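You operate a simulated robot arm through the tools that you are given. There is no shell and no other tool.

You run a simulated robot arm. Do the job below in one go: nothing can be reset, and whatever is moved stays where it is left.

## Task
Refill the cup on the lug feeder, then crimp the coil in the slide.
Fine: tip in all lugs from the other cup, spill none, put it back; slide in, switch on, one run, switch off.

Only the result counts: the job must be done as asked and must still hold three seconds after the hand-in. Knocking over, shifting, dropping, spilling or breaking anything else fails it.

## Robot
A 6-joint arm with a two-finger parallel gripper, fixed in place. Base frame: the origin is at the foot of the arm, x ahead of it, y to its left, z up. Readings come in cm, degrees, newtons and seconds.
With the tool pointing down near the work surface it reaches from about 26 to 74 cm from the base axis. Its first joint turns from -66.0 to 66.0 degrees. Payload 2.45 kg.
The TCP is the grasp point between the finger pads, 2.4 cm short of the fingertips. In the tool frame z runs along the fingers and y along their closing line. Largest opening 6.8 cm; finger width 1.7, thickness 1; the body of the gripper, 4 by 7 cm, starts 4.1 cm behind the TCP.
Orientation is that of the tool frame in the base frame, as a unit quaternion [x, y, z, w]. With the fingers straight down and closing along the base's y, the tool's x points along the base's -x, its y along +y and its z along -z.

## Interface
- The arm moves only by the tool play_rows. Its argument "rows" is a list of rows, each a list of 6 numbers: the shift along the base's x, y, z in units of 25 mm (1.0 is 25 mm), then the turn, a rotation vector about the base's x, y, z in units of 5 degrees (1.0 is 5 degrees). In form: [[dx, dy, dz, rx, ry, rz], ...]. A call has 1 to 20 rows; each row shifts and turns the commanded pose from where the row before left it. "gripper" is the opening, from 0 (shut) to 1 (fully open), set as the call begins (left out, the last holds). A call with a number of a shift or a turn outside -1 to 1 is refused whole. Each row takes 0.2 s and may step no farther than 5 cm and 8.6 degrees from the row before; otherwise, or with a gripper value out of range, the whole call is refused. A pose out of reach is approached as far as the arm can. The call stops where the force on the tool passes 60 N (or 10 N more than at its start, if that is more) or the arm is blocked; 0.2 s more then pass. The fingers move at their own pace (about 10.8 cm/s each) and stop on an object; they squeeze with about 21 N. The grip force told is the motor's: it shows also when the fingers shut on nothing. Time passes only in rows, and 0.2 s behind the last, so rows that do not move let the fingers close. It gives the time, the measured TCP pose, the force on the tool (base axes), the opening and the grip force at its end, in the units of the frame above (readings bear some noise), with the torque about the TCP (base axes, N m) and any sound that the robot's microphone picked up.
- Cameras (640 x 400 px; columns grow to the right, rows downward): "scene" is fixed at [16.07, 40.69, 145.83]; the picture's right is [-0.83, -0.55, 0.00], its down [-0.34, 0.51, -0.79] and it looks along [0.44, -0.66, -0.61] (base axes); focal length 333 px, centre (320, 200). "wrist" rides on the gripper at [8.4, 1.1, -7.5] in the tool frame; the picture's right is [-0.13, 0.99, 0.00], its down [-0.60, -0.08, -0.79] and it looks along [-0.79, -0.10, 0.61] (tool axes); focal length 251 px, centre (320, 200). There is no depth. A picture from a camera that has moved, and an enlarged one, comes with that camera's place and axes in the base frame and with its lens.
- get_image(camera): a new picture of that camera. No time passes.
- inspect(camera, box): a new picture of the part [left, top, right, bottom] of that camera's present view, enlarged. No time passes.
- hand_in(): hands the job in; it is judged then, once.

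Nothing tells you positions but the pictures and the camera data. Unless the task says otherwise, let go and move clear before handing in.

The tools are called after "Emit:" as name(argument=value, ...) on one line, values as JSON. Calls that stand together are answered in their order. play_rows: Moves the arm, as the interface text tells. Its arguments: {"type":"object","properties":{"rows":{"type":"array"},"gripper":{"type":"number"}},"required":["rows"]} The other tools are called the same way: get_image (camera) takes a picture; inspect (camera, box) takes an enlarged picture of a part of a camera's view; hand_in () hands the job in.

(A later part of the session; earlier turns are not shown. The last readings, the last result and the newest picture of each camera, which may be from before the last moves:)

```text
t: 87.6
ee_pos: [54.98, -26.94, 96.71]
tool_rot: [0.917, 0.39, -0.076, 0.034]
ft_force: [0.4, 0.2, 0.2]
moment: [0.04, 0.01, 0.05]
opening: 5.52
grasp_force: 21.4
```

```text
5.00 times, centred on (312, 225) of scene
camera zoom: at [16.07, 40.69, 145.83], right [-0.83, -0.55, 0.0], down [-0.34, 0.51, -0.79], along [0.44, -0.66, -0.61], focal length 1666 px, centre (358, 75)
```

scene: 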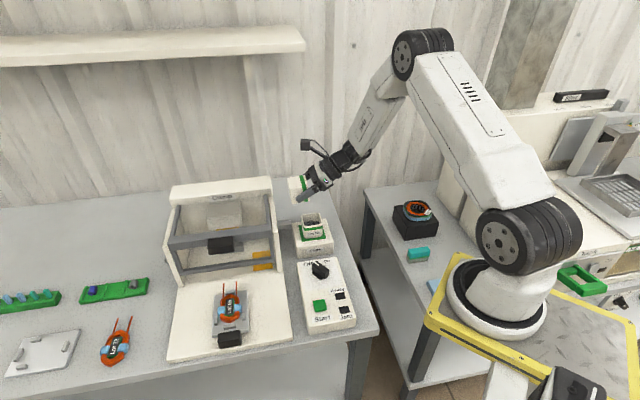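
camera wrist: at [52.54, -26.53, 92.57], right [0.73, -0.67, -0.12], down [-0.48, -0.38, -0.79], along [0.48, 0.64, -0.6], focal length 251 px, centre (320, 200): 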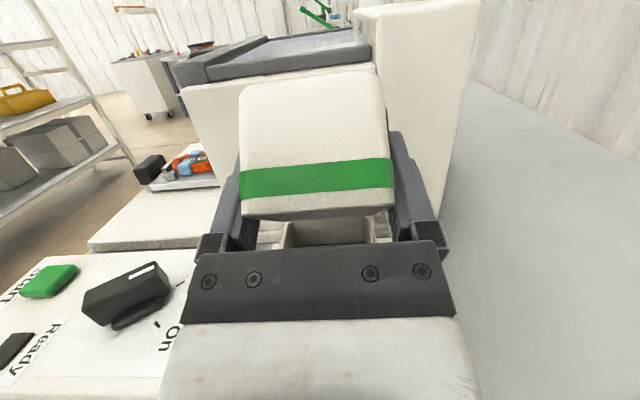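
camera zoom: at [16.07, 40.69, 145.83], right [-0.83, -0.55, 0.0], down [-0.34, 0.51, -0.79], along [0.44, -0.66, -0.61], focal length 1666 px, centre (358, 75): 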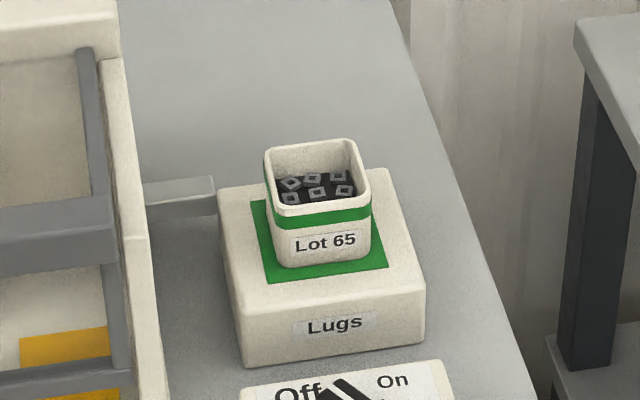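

The feeder cup has visibly risen and nothing is scattered. I'll finish uprighting the held cup and yaw it back for setting down.

Emit:
play_rows(rows=[[0, 0, 0, -0.719, 0.695, 0], [0, 0, 0, -0.719, 0.695, 0], [0, 0, 0, -0.719, 0.695, 0], [0, 0, 0, -0.719, 0.695, 0], [0, 0, 0, 0, 0, 1], [0, 0, 0, 0, 0, 1], [0, 0, 0, 0, 0, 1], [0, 0, 0, 0, 0, 1], [0, 0, 0, 0, 0, 1], [0, 0, 0, 0, 0, 1], [0, 0, 0, 0, 0, 1], [0, 0, 0, 0, 0, 1], [0, 0, 0, 0, 0, 1], [0, 0, 0, 0, 0, 1], [0, 0, 0, 0, 0, 1], [0, 0, 0, 0, 0, 1], [0, 0, 0, 0, 0, 1], [0, 0, 0, 0, 0, 1], [0, 0, 0, 0, 0, 1], [0, 0, 0, 0, 0, 1]])

Emit:
inspect(camera="scene", box=[280, 100, 400, 240])

Emit:
play_rows(rows=[[0, 0, 0, 0, 0, 1], [0, 0, 0, 0, 0, 1], [0, 0, 0, 0, 0, 1], [0, 0, 0, 0, 0, 1], [0, 0, 0, 0, 0, 1], [0, 0, 0, 0, 0, 1], [0, 0, 0, 0, 0, 1], [0, 0, 0, 0, 0, 1], [0, 0, 0, 0, 0, 1], [0, 0, 0, 0, 0, 1]])

Emit:
inspect(camera="scene", box=[280, 100, 400, 240])

```text
t: 91.8
ee_pos: [55.06, -27.09, 96.65]
tool_rot: [0.437, 0.863, -0.113, 0.228]
ft_force: [0.4, 0.3, -0.4]
moment: [-0.01, 0.04, -0.02]
opening: 5.52
grasp_force: 20.4
```

```text
2.86 times, centred on (340, 170) of scene
camera zoom: at [16.07, 40.69, 145.83], right [-0.83, -0.55, 0.0], down [-0.34, 0.51, -0.79], along [0.44, -0.66, -0.61], focal length 952 px, centre (263, 286)
```

zoom: 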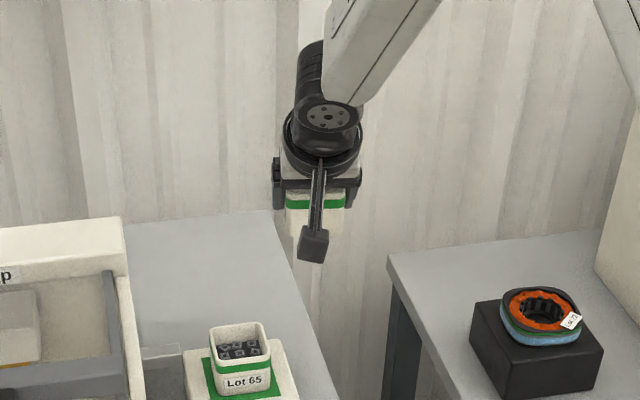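

```text
t: 94.0
ee_pos: [55.05, -26.97, 96.58]
tool_rot: [0.061, 0.966, -0.015, 0.25]
ft_force: [0.8, 0.9, -0.8]
moment: [-0.02, -0.01, -0.02]
opening: 5.52
grasp_force: 20.9
out of reach, approached as far as the arm can: row 6
```

```text
2.86 times, centred on (340, 170) of scene
camera zoom: at [16.07, 40.69, 145.83], right [-0.83, -0.55, 0.0], down [-0.34, 0.51, -0.79], along [0.44, -0.66, -0.61], focal length 952 px, centre (263, 286)
```

zoom: 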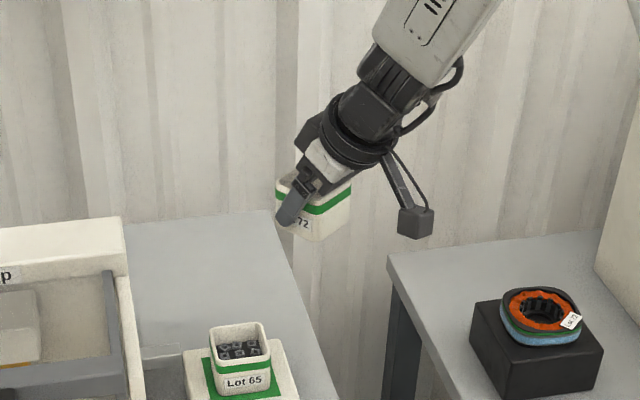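

The held cup (its label side is visible) is upright to within about 1°. I'll trim the yaw and tilt and move back over the temporary spot.

Emit:
play_rows(rows=[[0, 0, 0, 0, 0, 0.65], [0, 0, 0, 0, 0, 0.62], [0, 0, 0, 0, -0.18, 0], [0.56, -0.191, -0.6, 0, 0, 0], [0.56, -0.191, -0.6, 0, 0, 0], [0.56, -0.191, -0.6, 0, 0, 0], [0.56, -0.191, -0.6, 0, 0, 0], [0.56, -0.191, -0.6, 0, 0, 0], [0.56, -0.191, -0.6, 0, 0, 0], [0.55, -0.191, -0.6, 0, 0, 0], [0, 0, 0, 0, 0, 0]])

Emit:
inspect(camera="scene", box=[280, 140, 360, 250])

Emit:
get_image(camera="wrist")

```text
t: 96.4
ee_pos: [64.96, -30.29, 86.06]
tool_rot: [0.007, 0.966, -0.001, 0.257]
ft_force: [-0.3, 0.4, 0.0]
moment: [-0.02, -0.02, 0.03]
opening: 5.54
grasp_force: 20.8
```

```text
3.64 times, centred on (320, 195) of scene
camera zoom: at [16.07, 40.69, 145.83], right [-0.83, -0.55, 0.0], down [-0.34, 0.51, -0.79], along [0.44, -0.66, -0.61], focal length 1211 px, centre (320, 218)
```

zoom: 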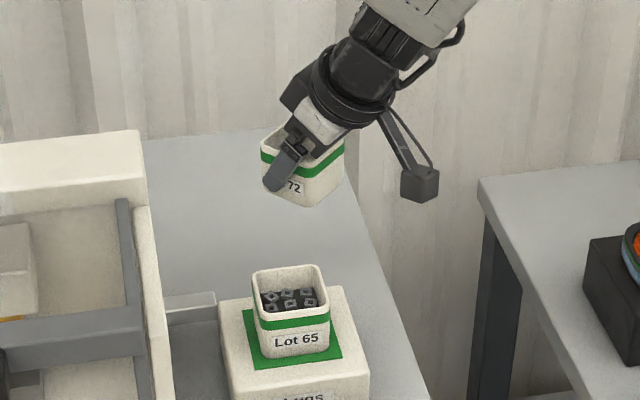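

```text
taken
camera wrist: at [53.89, -29.06, 88.4], right [0.13, 0.99, 0.07], down [0.13, -0.08, 0.99], along [0.98, -0.12, -0.14], focal length 251 px, centre (320, 200)
```

wrist: 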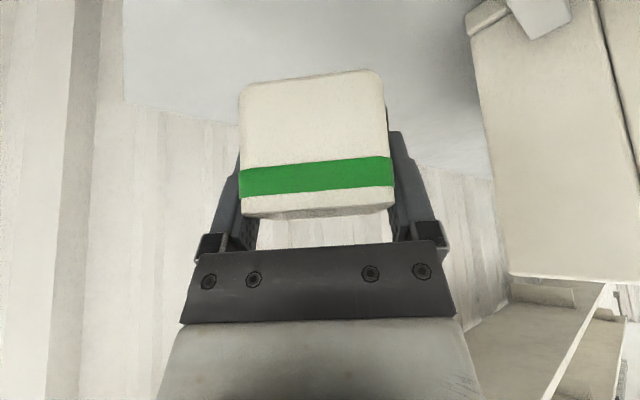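

The held cup's inside looks bare. I'll lower it onto the bench and finish slowly while watching the force.

Emit:
play_rows(rows=[[0, 0, -0.9, 0, 0, 0], [0, 0, -0.9, 0, 0, 0], [0, 0, -0.9, 0, 0, 0], [0, 0, -0.7, 0, 0, 0], [0, 0, -0.4, 0, 0, 0], [0, 0, -0.2, 0, 0, 0], [0, 0, -0.12, 0, 0, 0], [0, 0, 0, 0, 0, 0]])

Emit:
play_rows(rows=[[0, 0, -0.05, 0, 0, 0], [0, 0, 0, 0, 0, 0]])

Emit:
play_rows(rows=[[0, 0, -0.05, 0, 0, 0], [0, 0, 0, 0, 0, 0]])

```text
t: 98.2
ee_pos: [64.68, -30.25, 75.96]
tool_rot: [0.007, 0.966, -0.002, 0.257]
ft_force: [0.6, 0.2, -0.3]
moment: [-0.01, 0.0, 0.0]
opening: 5.52
grasp_force: 21.1
```

```text
t: 98.8
ee_pos: [64.73, -30.43, 75.7]
tool_rot: [0.008, 0.966, -0.003, 0.257]
ft_force: [-0.6, -0.3, 0.4]
moment: [0.0, -0.03, 0.05]
opening: 5.54
grasp_force: 21.0
```

```text
t: 99.4
ee_pos: [64.73, -30.35, 75.55]
tool_rot: [0.007, 0.966, -0.002, 0.257]
ft_force: [0.3, 0.2, -0.4]
moment: [0.06, -0.01, 0.0]
opening: 5.55
grasp_force: 20.8
```

Emit:
play_rows(rows=[[0, 0, -0.04, 0, 0, 0], [0, 0, 0, 0, 0, 0]])

Emit:
play_rows(rows=[[0, 0, -0.04, 0, 0, 0], [0, 0, 0, 0, 0, 0]])

```text
t: 100.0
ee_pos: [64.86, -30.37, 75.59]
tool_rot: [0.007, 0.966, -0.003, 0.258]
ft_force: [-1.4, -0.4, 4.7]
moment: [0.01, -0.12, -0.04]
opening: 5.53
grasp_force: 20.6
```

```text
t: 100.6
ee_pos: [64.91, -30.34, 75.52]
tool_rot: [0.007, 0.966, -0.002, 0.258]
ft_force: [-1.7, 1.3, 14.7]
moment: [0.08, -0.33, -0.01]
opening: 5.53
grasp_force: 21.4
```

The cup is on the bench. I'll ease up and release.

Emit:
play_rows(rows=[[0, 0, 0.04, 0, 0, 0], [0, 0, 0, 0, 0, 0]])

Emit:
play_rows(rows=[[0, 0, 0, 0, 0, 0], [0, 0, 0, 0, 0, 0], [0, 0, 0, 0, 0, 0]], gripper=1)

Emit:
play_rows(rows=[[0, 0, 0.4, 0, 0, 0], [0, 0, 0.8, 0, 0, 0], [0, 0, 0.9, 0, 0, 0], [0, 0, 0.9, 0, 0, 0], [0, 0, 0.9, 0, 0, 0]])

Emit:
inspect(camera="scene", box=[280, 140, 360, 250])

```text
t: 101.2
ee_pos: [64.75, -30.28, 75.55]
tool_rot: [0.007, 0.966, -0.002, 0.257]
ft_force: [2.9, -3.2, 9.7]
moment: [-0.09, -0.38, -0.06]
opening: 5.53
grasp_force: 20.9
```

```text
t: 102.0
ee_pos: [64.78, -30.28, 75.48]
tool_rot: [0.008, 0.966, -0.002, 0.257]
ft_force: [-0.5, 0.2, 0.0]
moment: [-0.02, -0.01, -0.02]
opening: 6.8
grasp_force: 0.0
```

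```text
t: 103.2
ee_pos: [64.91, -30.18, 85.33]
tool_rot: [0.007, 0.966, -0.001, 0.258]
ft_force: [1.0, 0.0, 0.3]
moment: [0.0, 0.01, -0.04]
opening: 6.8
grasp_force: 0.1
```

```text
3.64 times, centred on (320, 195) of scene
camera zoom: at [16.07, 40.69, 145.83], right [-0.83, -0.55, 0.0], down [-0.34, 0.51, -0.79], along [0.44, -0.66, -0.61], focal length 1211 px, centre (320, 218)
```

zoom: 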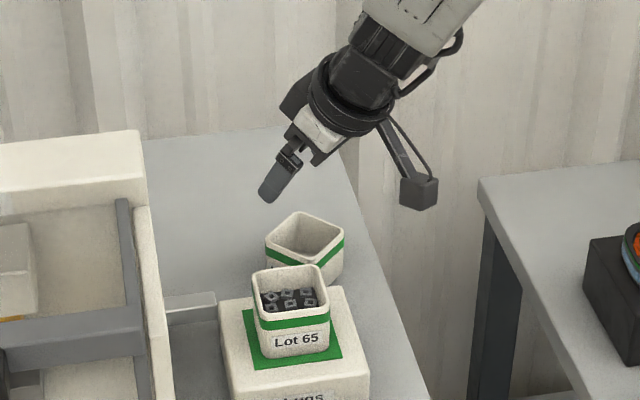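

The cup stands upright and empty at the temporary spot. I'll switch back to the first grasp orientation so I can return it to its original place.

Emit:
play_rows(rows=[[-0.19, 0.105, 0.53, 0, 1, 0], [-0.19, 0.105, 0.53, 0, 1, 0], [-0.19, 0.105, 0.53, 0, 1, 0], [-0.19, 0.105, 0.53, 0, 1, 0], [-0.19, 0.105, 0.53, 0, 1, 0], [-0.19, 0.105, 0.53, 0, 0.96, 0]])

Emit:
play_rows(rows=[[0, 0, 0, 0, 0, 1], [0, 0, 0, 0, 0, 1], [0, 0, 0, 0, 0, 1], [0, 0, 0, 0, 0, 1], [0, 0, 0, 0, 0, 1], [0, 0, 0, 0, 0, 1], [0, 0, 0, 0, 0, 1], [0, 0, 0, 0, 0, 1], [0, 0, 0, 0, 0, 1], [0, 0, 0, 0, 0, 1], [0, 0, 0, 0, 0, 1], [0, 0, 0, 0, 0, 1], [0, 0, 0, 0, 0, 1], [0, 0, 0, 0, 0, 1], [0, 0, 0, 0, 0, 1], [0, 0, 0, 0, 0, 1], [0, 0, 0, 0, 0, 1], [0, 0, 0, 0, 0, 0.95]])

Emit:
get_image(camera="scene")

```text
t: 104.6
ee_pos: [61.92, -28.91, 93.01]
tool_rot: [0.007, 1.0, -0.004, 0.0]
ft_force: [0.0, -0.8, -0.4]
moment: [0.0, 0.04, 0.01]
opening: 6.82
grasp_force: 0.1
```

```text
t: 108.4
ee_pos: [61.84, -28.72, 93.2]
tool_rot: [-0.701, 0.713, -0.003, 0.002]
ft_force: [0.7, 0.1, -0.1]
moment: [0.0, 0.03, 0.03]
opening: 6.81
grasp_force: 0.0
```

```text
taken
```

scene: 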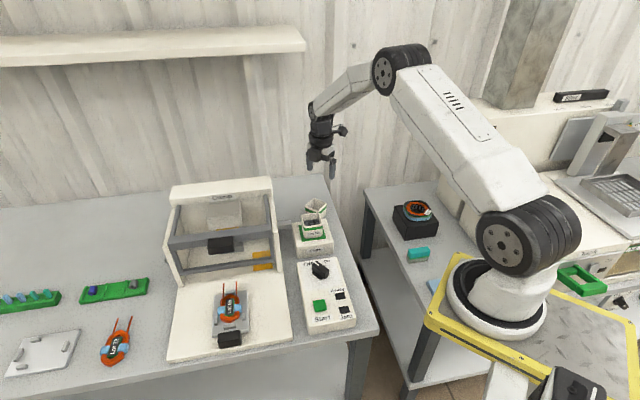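

Emit:
play_rows(rows=[[0, 0, 0, -1, 0.017, 0], [0, 0, 0, -1, 0.017, 0], [0, 0, 0, -1, 0.017, 0], [0, 0, 0, -1, 0.017, 0], [0, 0, 0, -1, 0.017, 0], [0.3, -0.152, -0.85, 0, 0, 0], [0.3, -0.152, -0.85, 0, 0, 0], [0.3, -0.152, -0.85, 0, 0, 0], [0.3, -0.152, -0.85, 0, 0, 0]])

Emit:
get_image(camera="wrist")

Emit:
inspect(camera="wrist", box=[250, 70, 400, 200])

```text
t: 110.4
ee_pos: [64.88, -30.33, 84.68]
tool_rot: [-0.685, 0.695, -0.154, -0.152]
ft_force: [0.5, -0.5, 0.2]
moment: [-0.05, -0.02, 0.0]
opening: 6.79
grasp_force: 0.0
```

```text
taken
camera wrist: at [63.63, -34.82, 95.04], right [-0.99, 0.13, -0.06], down [0.09, 0.88, 0.46], along [0.12, 0.45, -0.88], focal length 251 px, centre (320, 200)
```

wrist: 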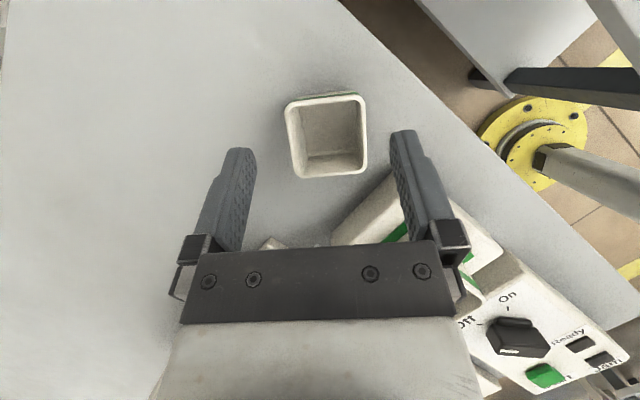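

```text
3.08 times, centred on (325, 135) of wrist
camera zoom: at [63.63, -34.82, 95.04], right [-0.99, 0.13, -0.06], down [0.09, 0.88, 0.46], along [0.12, 0.45, -0.88], focal length 774 px, centre (305, 400)
```

zoom: 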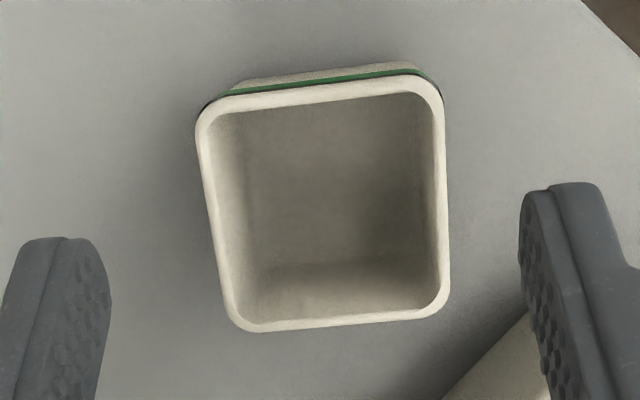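

The cup is completely empty and aligned. I'll descend and grip it again.

Emit:
play_rows(rows=[[-0.06, -0.04, -0.8, 0, 0, 0], [0, 0, -0.8, 0, 0, 0], [0, 0, -0.8, 0, 0, 0], [0, 0, -0.5, 0, 0, 0], [0, 0, -0.5, 0, 0, 0], [0, 0, -0.3, 0, 0, 0], [0, 0, -0.06, 0, 0, 0]])

Emit:
get_image(camera="wrist")

```text
t: 112.0
ee_pos: [65.01, -30.51, 75.38]
tool_rot: [-0.684, 0.696, -0.154, -0.152]
ft_force: [-0.4, 1.1, 0.1]
moment: [0.01, 0.03, 0.02]
opening: 6.79
grasp_force: 0.2
```

```text
taken
camera wrist: at [63.68, -34.91, 85.7], right [-0.99, 0.13, -0.06], down [0.09, 0.88, 0.46], along [0.11, 0.45, -0.88], focal length 251 px, centre (320, 200)
```

wrist: 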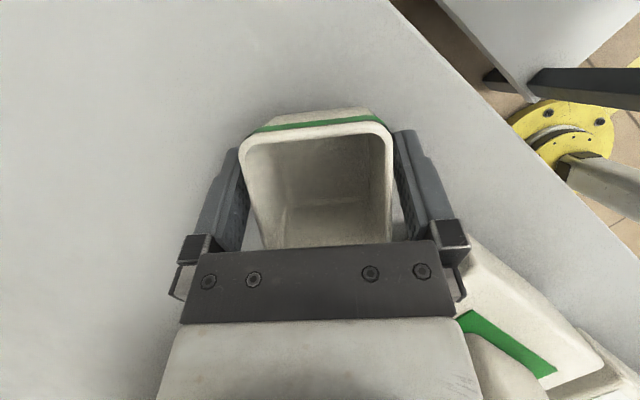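

Emit:
play_rows(rows=[[0, 0, 0, 0, 0, 0], [0, 0, 0, 0, 0, 0], [0, 0, 0, 0, 0, 0], [0, 0, 0, 0, 0, 0]], gripper=0)

Emit:
play_rows(rows=[[0, 0, 0.3, 0, 0, 0], [0, 0, 0.4, 0, 0, 0], [0, 0, 0, 0, 0, 0]])

Emit:
get_image(camera="wrist")

```text
t: 113.0
ee_pos: [64.94, -30.37, 75.36]
tool_rot: [-0.684, 0.697, -0.154, -0.152]
ft_force: [0.3, -0.6, 1.1]
moment: [0.01, 0.05, -0.01]
opening: 5.53
grasp_force: 21.5
```

```text
t: 113.8
ee_pos: [64.83, -30.42, 77.05]
tool_rot: [-0.684, 0.696, -0.154, -0.153]
ft_force: [0.0, 0.4, -0.2]
moment: [-0.02, 0.02, 0.03]
opening: 5.54
grasp_force: 21.4
```

```text
taken
camera wrist: at [63.59, -34.88, 87.46], right [-0.99, 0.13, -0.06], down [0.09, 0.88, 0.46], along [0.11, 0.45, -0.88], focal length 251 px, centre (320, 200)
```

wrist: 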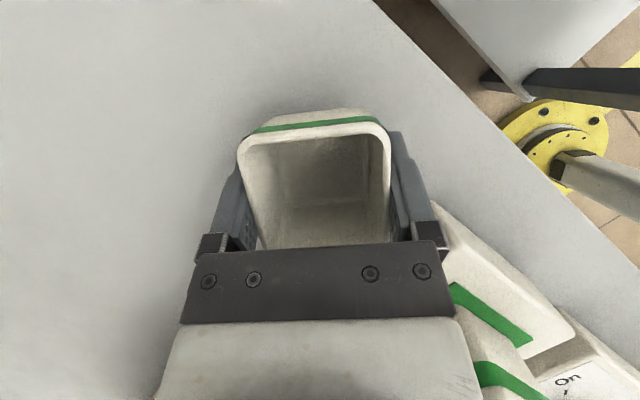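

The cup is held again. I'll move it back to its original place, turning it +49°.

Emit:
play_rows(rows=[[0.123, -0.023, 0, 0, 0, 0.98], [0.123, -0.023, 0, 0, 0, 0.98], [0.123, -0.023, 0, 0, 0, 0.98], [0.123, -0.023, 0, 0, 0, 0.98], [0.123, -0.023, 0, 0, 0, 0.98], [0.123, -0.023, 0, 0, 0, 0.98], [0.123, -0.023, 0, 0, 0, 0.98], [0.123, -0.023, 0, 0, 0, 0.98], [0.123, -0.023, 0, 0, 0, 0.98], [0.123, -0.023, 0, 0, 0, 0.98], [0, 0, 0, 0, 0, 0]])

Emit:
play_rows(rows=[[0, 0, -0.35, 0, 0, 0], [0, 0, -0.2, 0, 0, 0], [0, 0, -0.08, 0, 0, 0], [0, 0, 0, 0, 0, 0]])

Emit:
play_rows(rows=[[0, 0, -0.05, 0, 0, 0], [0, 0, 0, 0, 0, 0]])

```text
t: 116.2
ee_pos: [67.78, -31.02, 77.03]
tool_rot: [0.912, -0.349, 0.202, 0.075]
ft_force: [0.1, 0.7, 0.0]
moment: [0.03, 0.03, -0.01]
opening: 5.54
grasp_force: 21.0
```

```text
t: 117.2
ee_pos: [67.87, -30.99, 75.46]
tool_rot: [0.912, -0.349, 0.202, 0.073]
ft_force: [0.0, -0.4, -0.2]
moment: [-0.01, -0.01, -0.03]
opening: 5.5
grasp_force: 21.4
```

```text
t: 117.8
ee_pos: [67.81, -31.05, 75.4]
tool_rot: [0.912, -0.349, 0.203, 0.075]
ft_force: [-0.1, -0.4, 1.8]
moment: [-0.05, 0.08, -0.01]
opening: 5.53
grasp_force: 21.7
```

Emit:
play_rows(rows=[[0, 0, -0.03, 0, 0, 0], [0, 0, 0, 0, 0, 0]])

Emit:
play_rows(rows=[[0, 0, 0, 0, 0, 0], [0, 0, 0, 0, 0, 0], [0, 0, 0, 0, 0, 0]], gripper=1)

Emit:
play_rows(rows=[[0, 0, 0.4, 0, 0, 0], [0, 0, 0.8, 0, 0, 0], [0, 0, 0.8, 0, 0, 0], [0, 0, 0.8, 0, 0, 0], [0, 0, 0.8, 0, 0, 0]])

Emit:
inspect(camera="wrist", box=[250, 70, 400, 200])

Emit:
inspect(camera="scene", box=[280, 185, 345, 265])

```text
t: 118.4
ee_pos: [67.9, -30.95, 75.38]
tool_rot: [0.912, -0.349, 0.204, 0.075]
ft_force: [-1.2, -0.5, 6.3]
moment: [-0.14, 0.22, 0.03]
opening: 5.55
grasp_force: 20.7
```

```text
t: 119.2
ee_pos: [67.85, -30.86, 75.22]
tool_rot: [0.912, -0.349, 0.203, 0.074]
ft_force: [0.6, 0.3, 0.3]
moment: [-0.01, -0.01, 0.0]
opening: 6.78
grasp_force: 0.0
```

```text
t: 120.4
ee_pos: [67.86, -31.06, 84.15]
tool_rot: [0.912, -0.349, 0.203, 0.074]
ft_force: [0.9, 0.5, -0.7]
moment: [0.0, -0.02, 0.0]
opening: 6.81
grasp_force: 0.1
```

```text
3.08 times, centred on (325, 135) of wrist
camera zoom: at [70.32, -34.95, 94.45], right [-0.75, -0.66, -0.06], down [-0.61, 0.65, 0.46], along [-0.27, 0.38, -0.88], focal length 774 px, centre (305, 400)
```

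zoom: 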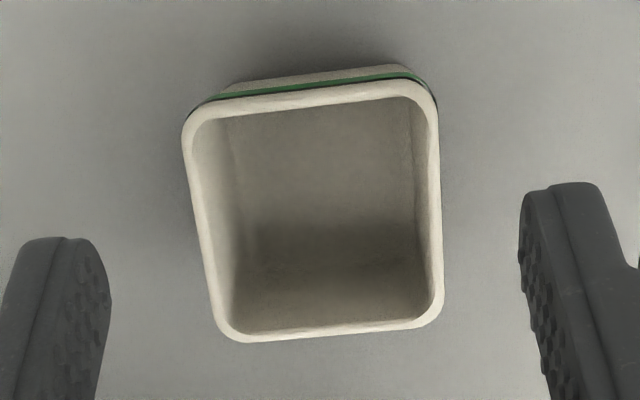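

```text
5.00 times, centred on (312, 225) of scene
camera zoom: at [16.07, 40.69, 145.83], right [-0.83, -0.55, 0.0], down [-0.34, 0.51, -0.79], along [0.44, -0.66, -0.61], focal length 1666 px, centre (358, 75)
```

zoom: 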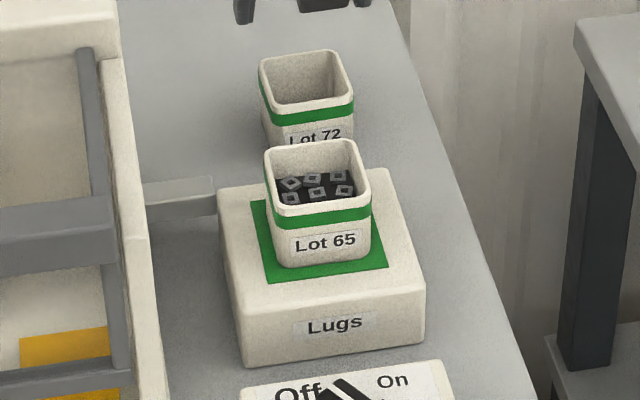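

The cup is back exactly where it was, empty and upright, and the feeder cup holds all the lugs. Next I'll retreat and fly over to look at the slide, the handle and the machine front.

Emit:
play_rows(rows=[[-0.4, 0.3, 0.9, 0, 0, 0], [-0.4, 0.3, 0.9, 0.669, 0.743, 0], [-0.4, 0.3, 0.9, 0.669, 0.743, 0], [-0.5, 0.4, 0.9, 0.669, 0.743, 0], [-0.5, 0.4, 0.9, 0.669, 0.743, 0], [-0.5, 0.4, 0.9, 0.669, 0.743, 0], [-0.5, 0.4, 0.9, 0, 0, -1], [-0.5, 0.4, 0.5, 0, 0, -1], [-0.5, 0.4, 0, 0, 0, -1], [-0.5, 0.5, 0, 0, 0, -1], [-0.3, 0.6, 0, 0, 0, -1], [-0.3, 0.6, 0, 0, 0, -1], [-0.3, 0.6, 0, 0, 0, -1], [-0.3, 0.6, 0, 0, 0, -1], [-0.3, 0.6, 0, 0, 0, -1], [-0.3, 0.6, 0, 0, 0, -1], [-0.3, 0.6, 0, 0, 0, -1], [-0.3, 0.6, 0, 0, 0, -1], [-0.3, 0.6, 0, 0, 0, -1], [-0.3, 0.6, 0, 0, 0, -1]])

Emit:
play_rows(rows=[[0, 0.4, 0, 0, 0, -1], [0, 0.4, 0, 0, 0, -1], [0, 0.4, 0, 0, 0, -1], [0, 0.4, 0, 0, 0, -1], [0, 0.4, 0, 0, 0, -1], [0, 0.4, 0, 0, 0, -1], [0, 0.4, 0, 0, 0, -1], [0, 0.4, 0, 0, 0, -1], [0, 0.4, 0, 0, 0, -1], [0, 0.4, 0, 0, 0, -1], [0, 0, 0, 0, 0, -1], [0, 0, 0, 0, 0, -1], [0, 0, 0, 0, 0, -1], [0, 0, 0, 0, 0, -1], [0, 0, 0, 0, 0, -1], [0, 0, 0, 0, 0, -1], [0, 0, 0, 0, 0, -1], [0, 0, 0, 0, 0, -1], [0, 0, 0, 0, 0, -1], [0, 0, 0, 0, 0, -1]])

Emit:
get_image(camera="wrist")

Emit:
get_image(camera="scene")

```text
t: 124.6
ee_pos: [48.64, -6.53, 101.24]
tool_rot: [-0.559, 0.829, -0.005, 0.003]
ft_force: [-0.7, -0.6, -0.8]
moment: [-0.01, 0.0, -0.01]
opening: 6.81
grasp_force: 0.0
```

```text
t: 128.8
ee_pos: [48.52, 3.68, 101.14]
tool_rot: [0.276, 0.961, -0.003, -0.001]
ft_force: [-0.3, 0.0, -0.5]
moment: [0.0, 0.02, 0.01]
opening: 6.83
grasp_force: 0.0
```

```text
taken
camera wrist: at [42.09, 8.99, 108.77], right [0.64, 0.77, -0.01], down [0.47, -0.38, 0.79], along [0.61, -0.51, -0.61], focal length 251 px, centre (320, 200)
```

wrist: 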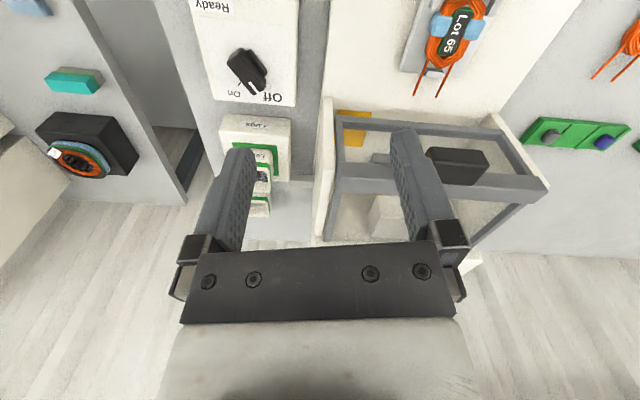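

```text
taken
```

scene: 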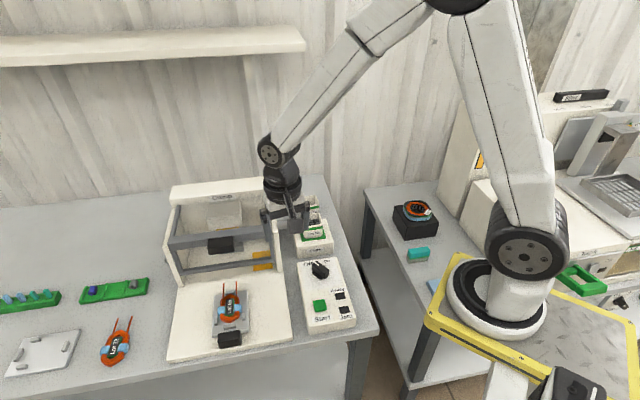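

I'm now overlooking the machine. I'll enlarge the slide, guard and front opening before pushing anything.

Emit:
inspect(camera="wrist", box=[310, 0, 560, 250])

Emit:
inspect(camera="scene", box=[160, 180, 300, 290])

Emit:
inspect(camera="scene", box=[190, 260, 280, 370])

```text
1.60 times, centred on (435, 125) of wrist
camera zoom: at [42.09, 8.99, 108.77], right [0.64, 0.77, -0.01], down [0.47, -0.38, 0.79], along [0.61, -0.51, -0.61], focal length 402 px, centre (136, 320)
```

zoom: 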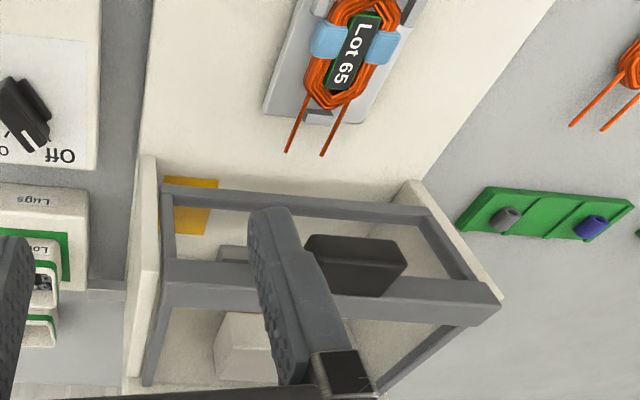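

```text
3.64 times, centred on (230, 235) of scene
camera zoom: at [16.07, 40.69, 145.83], right [-0.83, -0.55, 0.0], down [-0.34, 0.51, -0.79], along [0.44, -0.66, -0.61], focal length 1211 px, centre (647, 73)
```

zoom: 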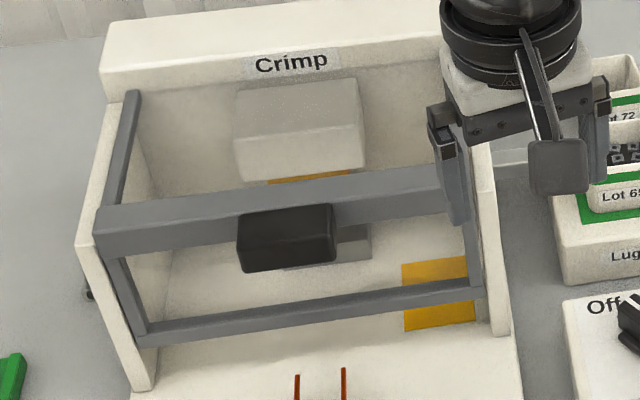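

```text
3.64 times, centred on (235, 315) of scene
camera zoom: at [16.07, 40.69, 145.83], right [-0.83, -0.55, 0.0], down [-0.34, 0.51, -0.79], along [0.44, -0.66, -0.61], focal length 1211 px, centre (629, -218)
```

zoom: 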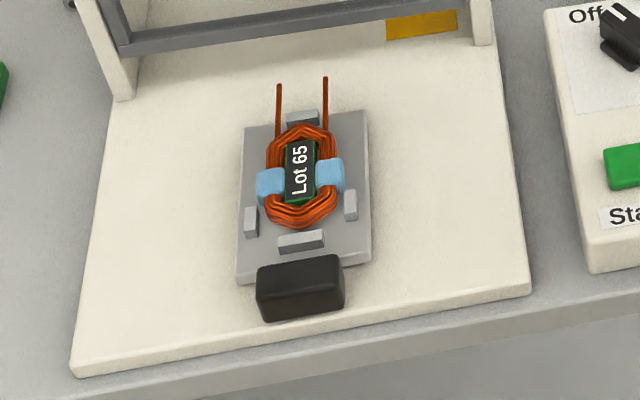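

The guard is closed, with its lower bar at z≈82, so the slide passes beneath it. The slide's black handle is near e1≈25 and the guard front is at e1≈41.7. I'll fly to a viewpoint behind the slide handle to measure it accurately.

Emit:
play_rows(rows=[[-0.155, 0.9, -0.2, 0, 0, -0.29], [-0.155, 0.9, -0.2, 0, 0, -0.29], [-0.155, 0.9, -0.2, 0, 0, -0.29], [-0.155, 0.9, -0.2, 0, 0, -0.29], [-0.155, 0.9, -0.2, 0, 0, -0.29], [-0.155, 0.9, -0.2, 0, 0, -0.29], [-0.155, 0.9, -0.2, 0, 0, -0.29], [-0.155, 0.9, -0.2, 0, 0, -0.29], [-0.155, 0.9, -0.2, 0, 0, -0.29], [0, 0, 0, 0, 0, 0]], gripper=0)

Emit:
get_image(camera="wrist")

Emit:
get_image(camera="scene")

```text
t: 131.0
ee_pos: [45.27, 23.62, 96.54]
tool_rot: [0.384, 0.923, -0.003, -0.002]
ft_force: [-0.5, 0.0, 0.2]
moment: [0.0, -0.01, 0.04]
opening: 0.02
grasp_force: 21.0
```

```text
taken
camera wrist: at [40.05, 30.4, 104.03], right [0.79, 0.61, -0.01], down [0.37, -0.48, 0.79], along [0.48, -0.63, -0.61], focal length 251 px, centre (320, 200)
```

wrist: 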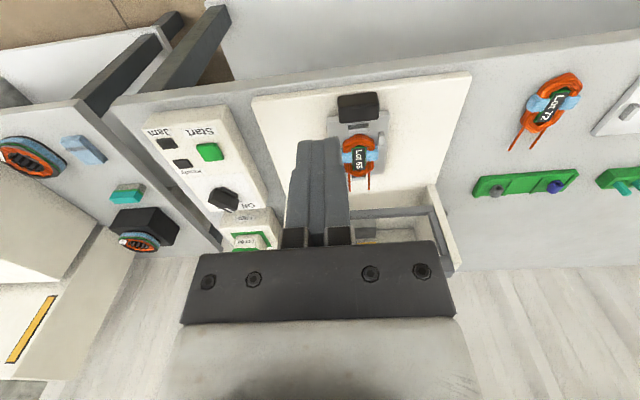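

```text
taken
```

scene: 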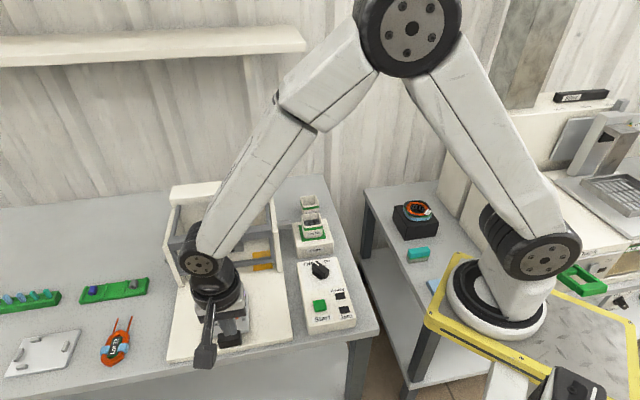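

Emit:
inspect(camera="wrist", box=[300, 80, 410, 200])

Emit:
inspect(camera="wrist", box=[130, 90, 290, 260])

Emit:
inspect(camera="scene", box=[190, 260, 280, 370])

```text
3.33 times, centred on (355, 140) of wrist
camera zoom: at [40.05, 30.4, 104.03], right [0.79, 0.61, -0.01], down [0.37, -0.48, 0.79], along [0.48, -0.63, -0.61], focal length 838 px, centre (203, 400)
```

zoom: 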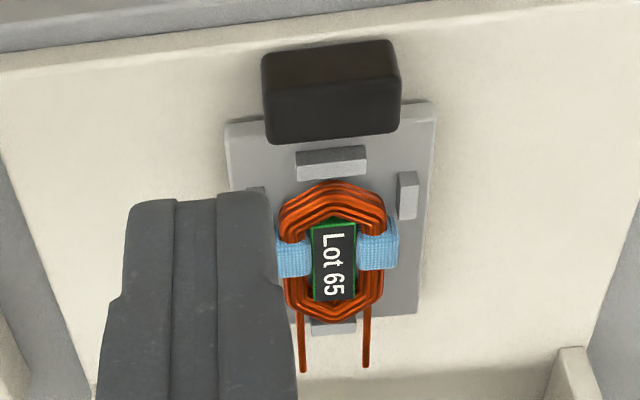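

```text
2.35 times, centred on (210, 175) of wrist
camera zoom: at [40.05, 30.4, 104.03], right [0.79, 0.61, -0.01], down [0.37, -0.48, 0.79], along [0.48, -0.63, -0.61], focal length 592 px, centre (579, 259)
```

zoom: 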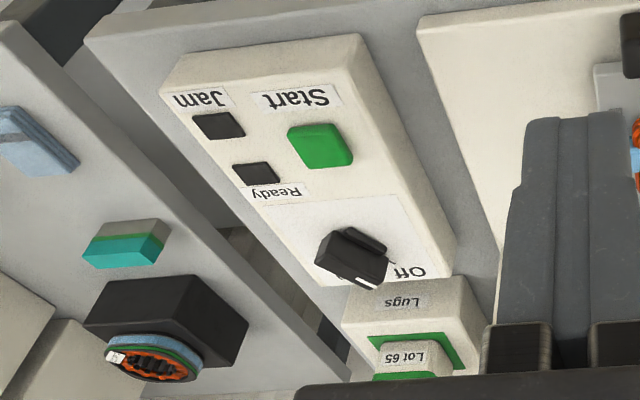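

```text
3.64 times, centred on (235, 315) of scene
camera zoom: at [16.07, 40.69, 145.83], right [-0.83, -0.55, 0.0], down [-0.34, 0.51, -0.79], along [0.44, -0.66, -0.61], focal length 1211 px, centre (629, -218)
```

zoom: 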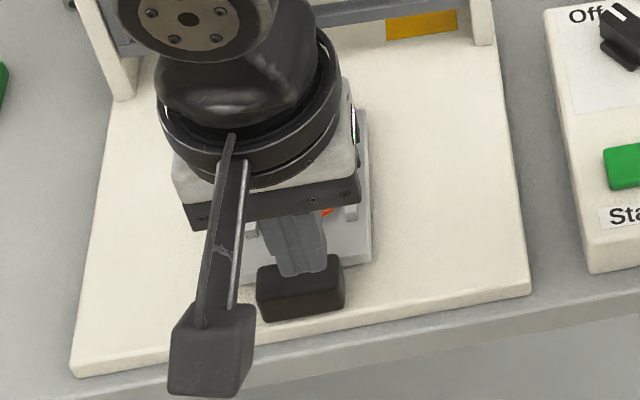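

The slide handle's front face is at e1≈23.7, e2≈52 and z≈75–77.5. I'll lean the closed gripper 35° forward so the wrist stays away from the guard, and come down behind the handle.

Emit:
play_rows(rows=[[0.19, 0.0, -0.4, -0.7096, -0.7046, 0], [0.19, 0.0, -0.4, -0.7096, -0.7046, 0], [0.19, 0.0, -0.4, -0.7096, -0.7046, 0], [0.19, 0.0, -0.4, -0.7096, -0.7046, 0], [0.19, 0.0, -0.4, -0.7096, -0.7046, 0], [0.19, 0.0, -0.4, -0.7096, -0.7046, 0], [0.19, 0.0, -0.4, -0.7096, -0.7046, 0], [0.14, 0.05, -0.8, 0, 0, 0], [0.14, 0, -0.8, 0, 0, 0], [0, 0, 0, 0, 0, 0]])

Emit:
get_image(camera="wrist")

Emit:
inspect(camera="scene", box=[170, 240, 300, 380])

```text
t: 133.2
ee_pos: [49.23, 23.81, 85.49]
tool_rot: [0.366, 0.881, -0.119, 0.276]
ft_force: [0.3, 0.9, 0.4]
moment: [0.02, -0.04, 0.01]
opening: 0.01
grasp_force: 20.5
```

```text
taken
camera wrist: at [42.13, 32.49, 86.94], right [0.78, 0.62, 0.07], down [-0.02, -0.08, 1.0], along [0.63, -0.78, -0.05], focal length 251 px, centre (320, 200)
```

wrist: 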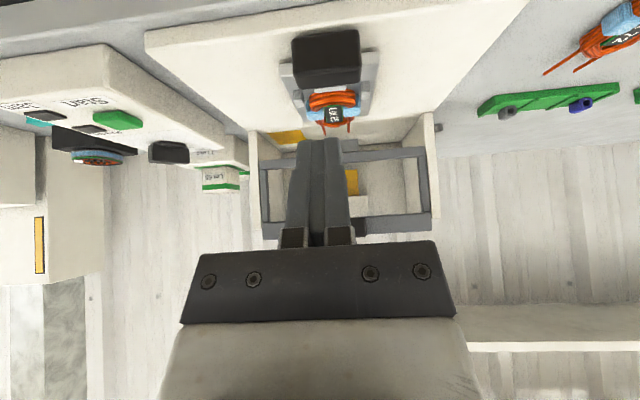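

```text
2.86 times, centred on (235, 310) of scene
camera zoom: at [16.07, 40.69, 145.83], right [-0.83, -0.55, 0.0], down [-0.34, 0.51, -0.79], along [0.44, -0.66, -0.61], focal length 952 px, centre (563, -114)
```

zoom: 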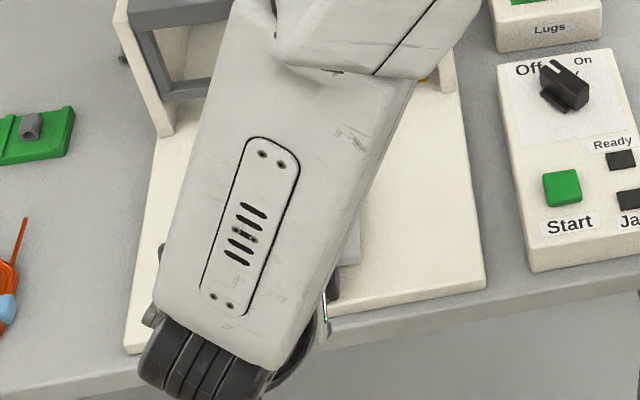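

Emit:
inspect(camera="wrist", box=[260, 10, 400, 150])

```text
2.86 times, centred on (330, 80) of wrist
camera zoom: at [42.13, 32.49, 86.94], right [0.78, 0.62, 0.07], down [-0.02, -0.08, 1.0], along [0.63, -0.78, -0.05], focal length 718 px, centre (291, 543)
```

zoom: 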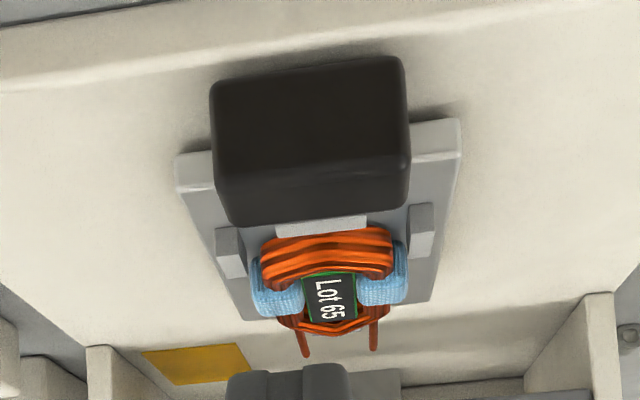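

The handle's front face is at e1=24.0, centred at e2=52.06, spanning z 74.3–77.2. I'll lower the tips behind it.

Emit:
play_rows(rows=[[0.056, 0.056, -0.8, 0, 0, 0], [0.056, 0.056, -0.8, 0, 0, 0], [0, 0, -0.8, 0, 0, 0], [0, 0, -0.5, 0, 0, 0], [0, 0, -0.3, 0, 0, 0], [0, 0, 0, 0, 0, 0]])

Emit:
get_image(camera="wrist")

```text
t: 134.6
ee_pos: [49.58, 24.24, 77.8]
tool_rot: [0.367, 0.88, -0.119, 0.276]
ft_force: [0.4, 0.3, 0.2]
moment: [-0.04, -0.03, -0.01]
opening: 0.01
grasp_force: 21.0
```

```text
taken
camera wrist: at [42.52, 32.95, 79.11], right [0.78, 0.62, 0.07], down [-0.02, -0.08, 1.0], along [0.63, -0.78, -0.05], focal length 251 px, centre (320, 200)
```

wrist: 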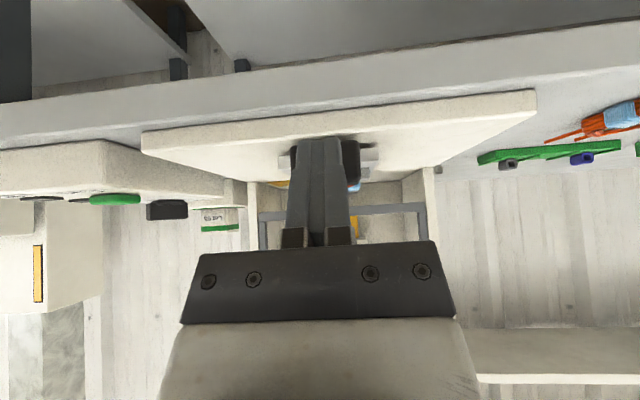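

The tips are directly behind the handle. I'll start pushing inward, watching the force.

Emit:
play_rows(rows=[[0.17, -0.17, 0, 0, 0, 0], [0.17, -0.17, 0, 0, 0, 0], [0.17, -0.17, 0, 0, 0, 0], [0.17, -0.17, 0, 0, 0, 0], [0.17, -0.17, 0, 0, 0, 0], [0.17, -0.17, 0, 0, 0, 0], [0.17, -0.17, 0, 0, 0, 0], [0.17, -0.17, 0, 0, 0, 0]])

Emit:
get_image(camera="wrist")

Emit:
inspect(camera="scene", box=[170, 240, 300, 380])

```text
t: 136.4
ee_pos: [52.8, 20.88, 77.66]
tool_rot: [0.366, 0.88, -0.12, 0.276]
ft_force: [-0.9, 0.8, -0.2]
moment: [0.0, 0.0, 0.0]
opening: 0.02
grasp_force: 20.8
```

```text
taken
camera wrist: at [45.78, 29.55, 79.01], right [0.78, 0.62, 0.07], down [-0.02, -0.08, 1.0], along [0.63, -0.78, -0.05], focal length 251 px, centre (320, 200)
```

wrist: 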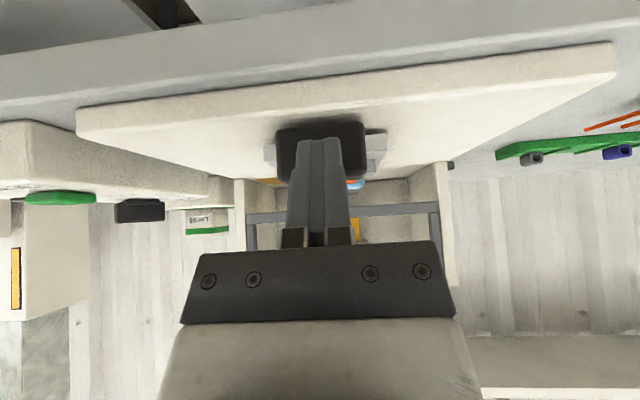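

```text
2.86 times, centred on (235, 310) of scene
camera zoom: at [16.07, 40.69, 145.83], right [-0.83, -0.55, 0.0], down [-0.34, 0.51, -0.79], along [0.44, -0.66, -0.61], focal length 952 px, centre (563, -114)
```

zoom: 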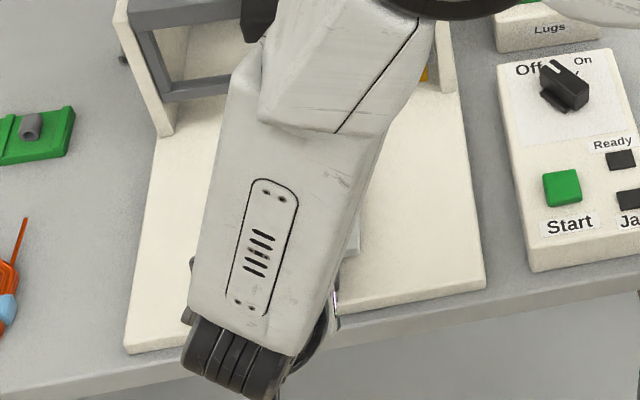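

Contact is made and the slide moves with about 1 N. I'll keep pushing.

Emit:
play_rows(rows=[[0.17, -0.17, 0, 0, 0, 0], [0.17, -0.17, 0, 0, 0, 0], [0.17, -0.17, 0, 0, 0, 0], [0.17, -0.17, 0, 0, 0, 0], [0.17, -0.17, 0, 0, 0, 0], [0.17, -0.17, 0, 0, 0, 0], [0.17, -0.17, 0, 0, 0, 0], [0.17, -0.17, 0, 0, 0, 0], [0.17, -0.17, 0, 0, 0, 0], [0.17, -0.17, 0, 0, 0, 0], [0.17, -0.17, 0, 0, 0, 0], [0.17, -0.17, 0, 0, 0, 0], [0.17, -0.17, 0, 0, 0, 0], [0.17, -0.17, 0, 0, 0, 0]])

Emit:
get_image(camera="wrist")

Emit:
get_image(camera="scene")

```text
t: 139.4
ee_pos: [58.76, 14.78, 77.77]
tool_rot: [0.367, 0.881, -0.119, 0.276]
ft_force: [-0.8, 0.4, 0.8]
moment: [0.03, -0.01, -0.01]
opening: 0.0
grasp_force: 20.9
```

```text
taken
camera wrist: at [51.63, 23.55, 79.04], right [0.78, 0.62, 0.07], down [-0.02, -0.08, 1.0], along [0.62, -0.78, -0.05], focal length 251 px, centre (320, 200)
```

wrist: 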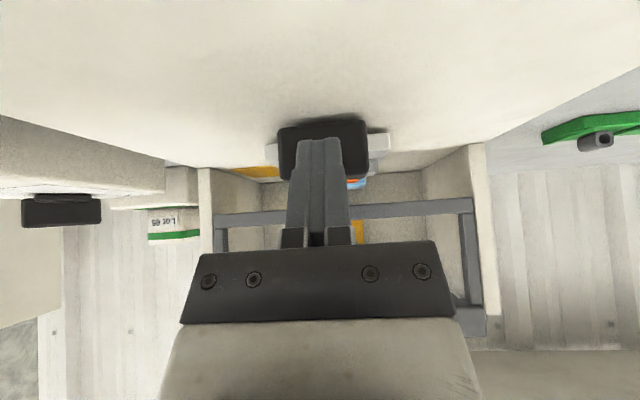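

```text
taken
```

scene: 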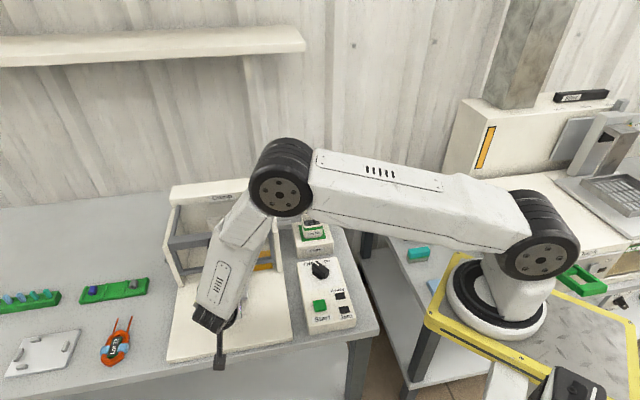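

The slide moves freely and stays straight. I'll push on towards the stop in smaller calls.

Emit:
play_rows(rows=[[0.14, -0.14, 0, 0, 0, 0], [0.14, -0.14, 0, 0, 0, 0], [0.14, -0.14, 0, 0, 0, 0], [0.14, -0.14, 0, 0, 0, 0], [0.14, -0.14, 0, 0, 0, 0], [0.14, -0.14, 0, 0, 0, 0], [0.14, -0.14, 0, 0, 0, 0], [0.14, -0.14, 0, 0, 0, 0]])

Emit:
get_image(camera="wrist")

```text
t: 141.2
ee_pos: [61.47, 12.17, 77.67]
tool_rot: [0.367, 0.88, -0.119, 0.276]
ft_force: [-1.3, 1.1, 1.1]
moment: [-0.01, 0.0, 0.01]
opening: 0.0
grasp_force: 20.8
```

```text
taken
camera wrist: at [54.38, 20.95, 78.99], right [0.78, 0.62, 0.07], down [-0.02, -0.08, 1.0], along [0.63, -0.78, -0.05], focal length 251 px, centre (320, 200)
```

wrist: 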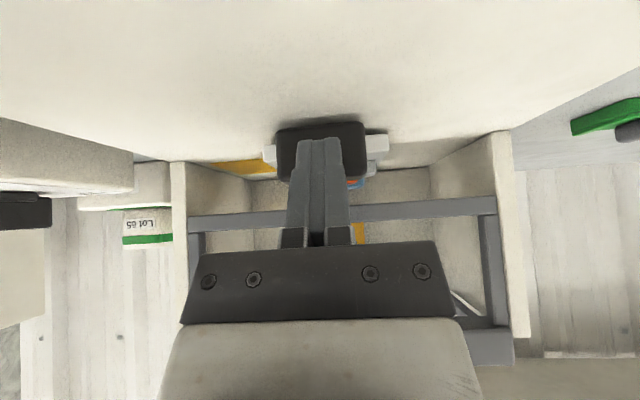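

Emit:
play_rows(rows=[[0.12, -0.12, 0, 0, 0, 0], [0.12, -0.12, 0, 0, 0, 0], [0.12, -0.12, 0, 0, 0, 0]])

Emit:
play_rows(rows=[[0.1, -0.1, 0, 0, 0, 0], [0.1, -0.1, 0, 0, 0, 0]])

Emit:
get_image(camera="wrist")

```text
t: 142.0
ee_pos: [62.41, 11.26, 77.61]
tool_rot: [0.368, 0.88, -0.12, 0.276]
ft_force: [-0.8, 2.6, -0.2]
moment: [0.05, 0.01, 0.02]
opening: 0.02
grasp_force: 20.8
```

```text
t: 142.6
ee_pos: [62.86, 10.64, 77.75]
tool_rot: [0.366, 0.881, -0.119, 0.276]
ft_force: [-3.4, 1.9, 0.5]
moment: [0.01, 0.02, -0.03]
opening: 0.0
grasp_force: 21.2
```

```text
taken
camera wrist: at [55.78, 19.35, 79.09], right [0.78, 0.62, 0.07], down [-0.02, -0.08, 1.0], along [0.62, -0.78, -0.05], focal length 251 px, centre (320, 200)
```

wrist: 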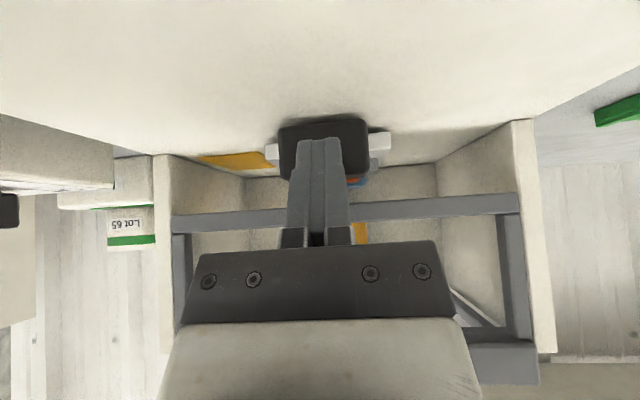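

Emit:
play_rows(rows=[[0.1, -0.1, 0, 0, 0, 0], [0.1, -0.1, 0, 0, 0, 0]])

Emit:
play_rows(rows=[[0.1, -0.1, 0, 0, 0, 0], [0, 0, 0, 0, 0, 0]])

Emit:
get_image(camera="wrist")

```text
t: 143.3
ee_pos: [63.02, 10.86, 77.46]
tool_rot: [0.364, 0.883, -0.118, 0.272]
ft_force: [-6.2, 6.4, 2.7]
moment: [0.05, 0.05, -0.01]
opening: 0.0
grasp_force: 21.4
stopped in row 2: the force on the tool passed its limit at 62 N (the readings are from after the stop); the commanded pose is now the measured one
```

```text
t: 143.9
ee_pos: [63.05, 10.68, 77.37]
tool_rot: [0.362, 0.884, -0.118, 0.272]
ft_force: [-34.2, 23.9, 12.0]
moment: [0.23, 0.3, -0.18]
opening: 0.0
grasp_force: 21.2
```

```text
taken
camera wrist: at [55.84, 19.36, 78.9], right [0.77, 0.63, 0.06], down [-0.01, -0.08, 1.0], along [0.63, -0.77, -0.06], focal length 251 px, centre (320, 200)
```

wrist: 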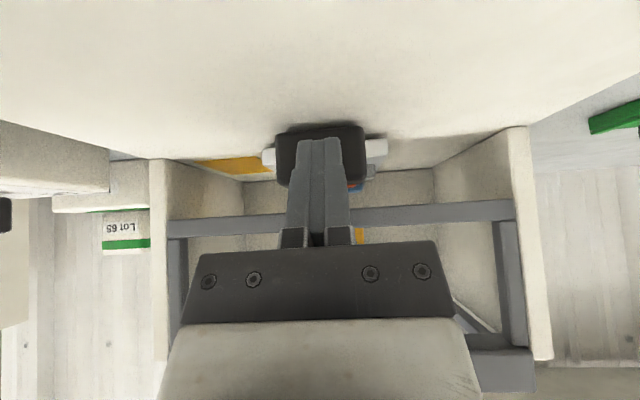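

The slide hit its end stop. I'll back off straight and check that it stays in.

Emit:
play_rows(rows=[[-0.1, 0.1, 0, 0, 0, 0], [-0.3, 0.3, 0, 0, 0, 0], [-0.5, 0.5, 0, 0, 0, 0], [-0.5, 0.5, 0, 0, 0, 0], [-0.5, 0.5, 0, 0, 0, 0]])

Emit:
get_image(camera="wrist")

```text
t: 145.1
ee_pos: [58.37, 15.04, 77.68]
tool_rot: [0.363, 0.883, -0.118, 0.274]
ft_force: [-0.7, 0.0, 0.7]
moment: [0.02, 0.0, 0.02]
opening: 0.01
grasp_force: 21.1
```

```text
taken
camera wrist: at [51.31, 23.77, 79.1], right [0.78, 0.63, 0.06], down [-0.02, -0.08, 1.0], along [0.63, -0.78, -0.05], focal length 251 px, centre (320, 200)
```

wrist: 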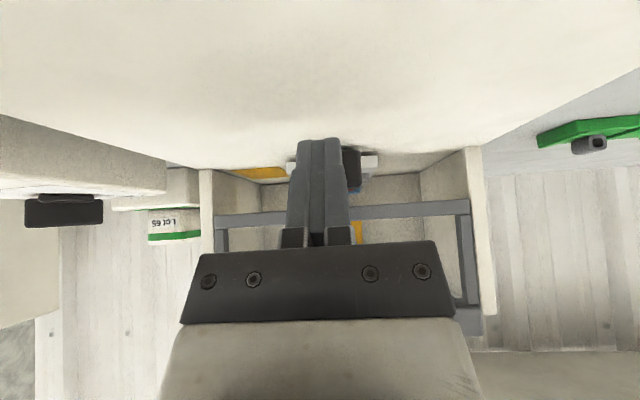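

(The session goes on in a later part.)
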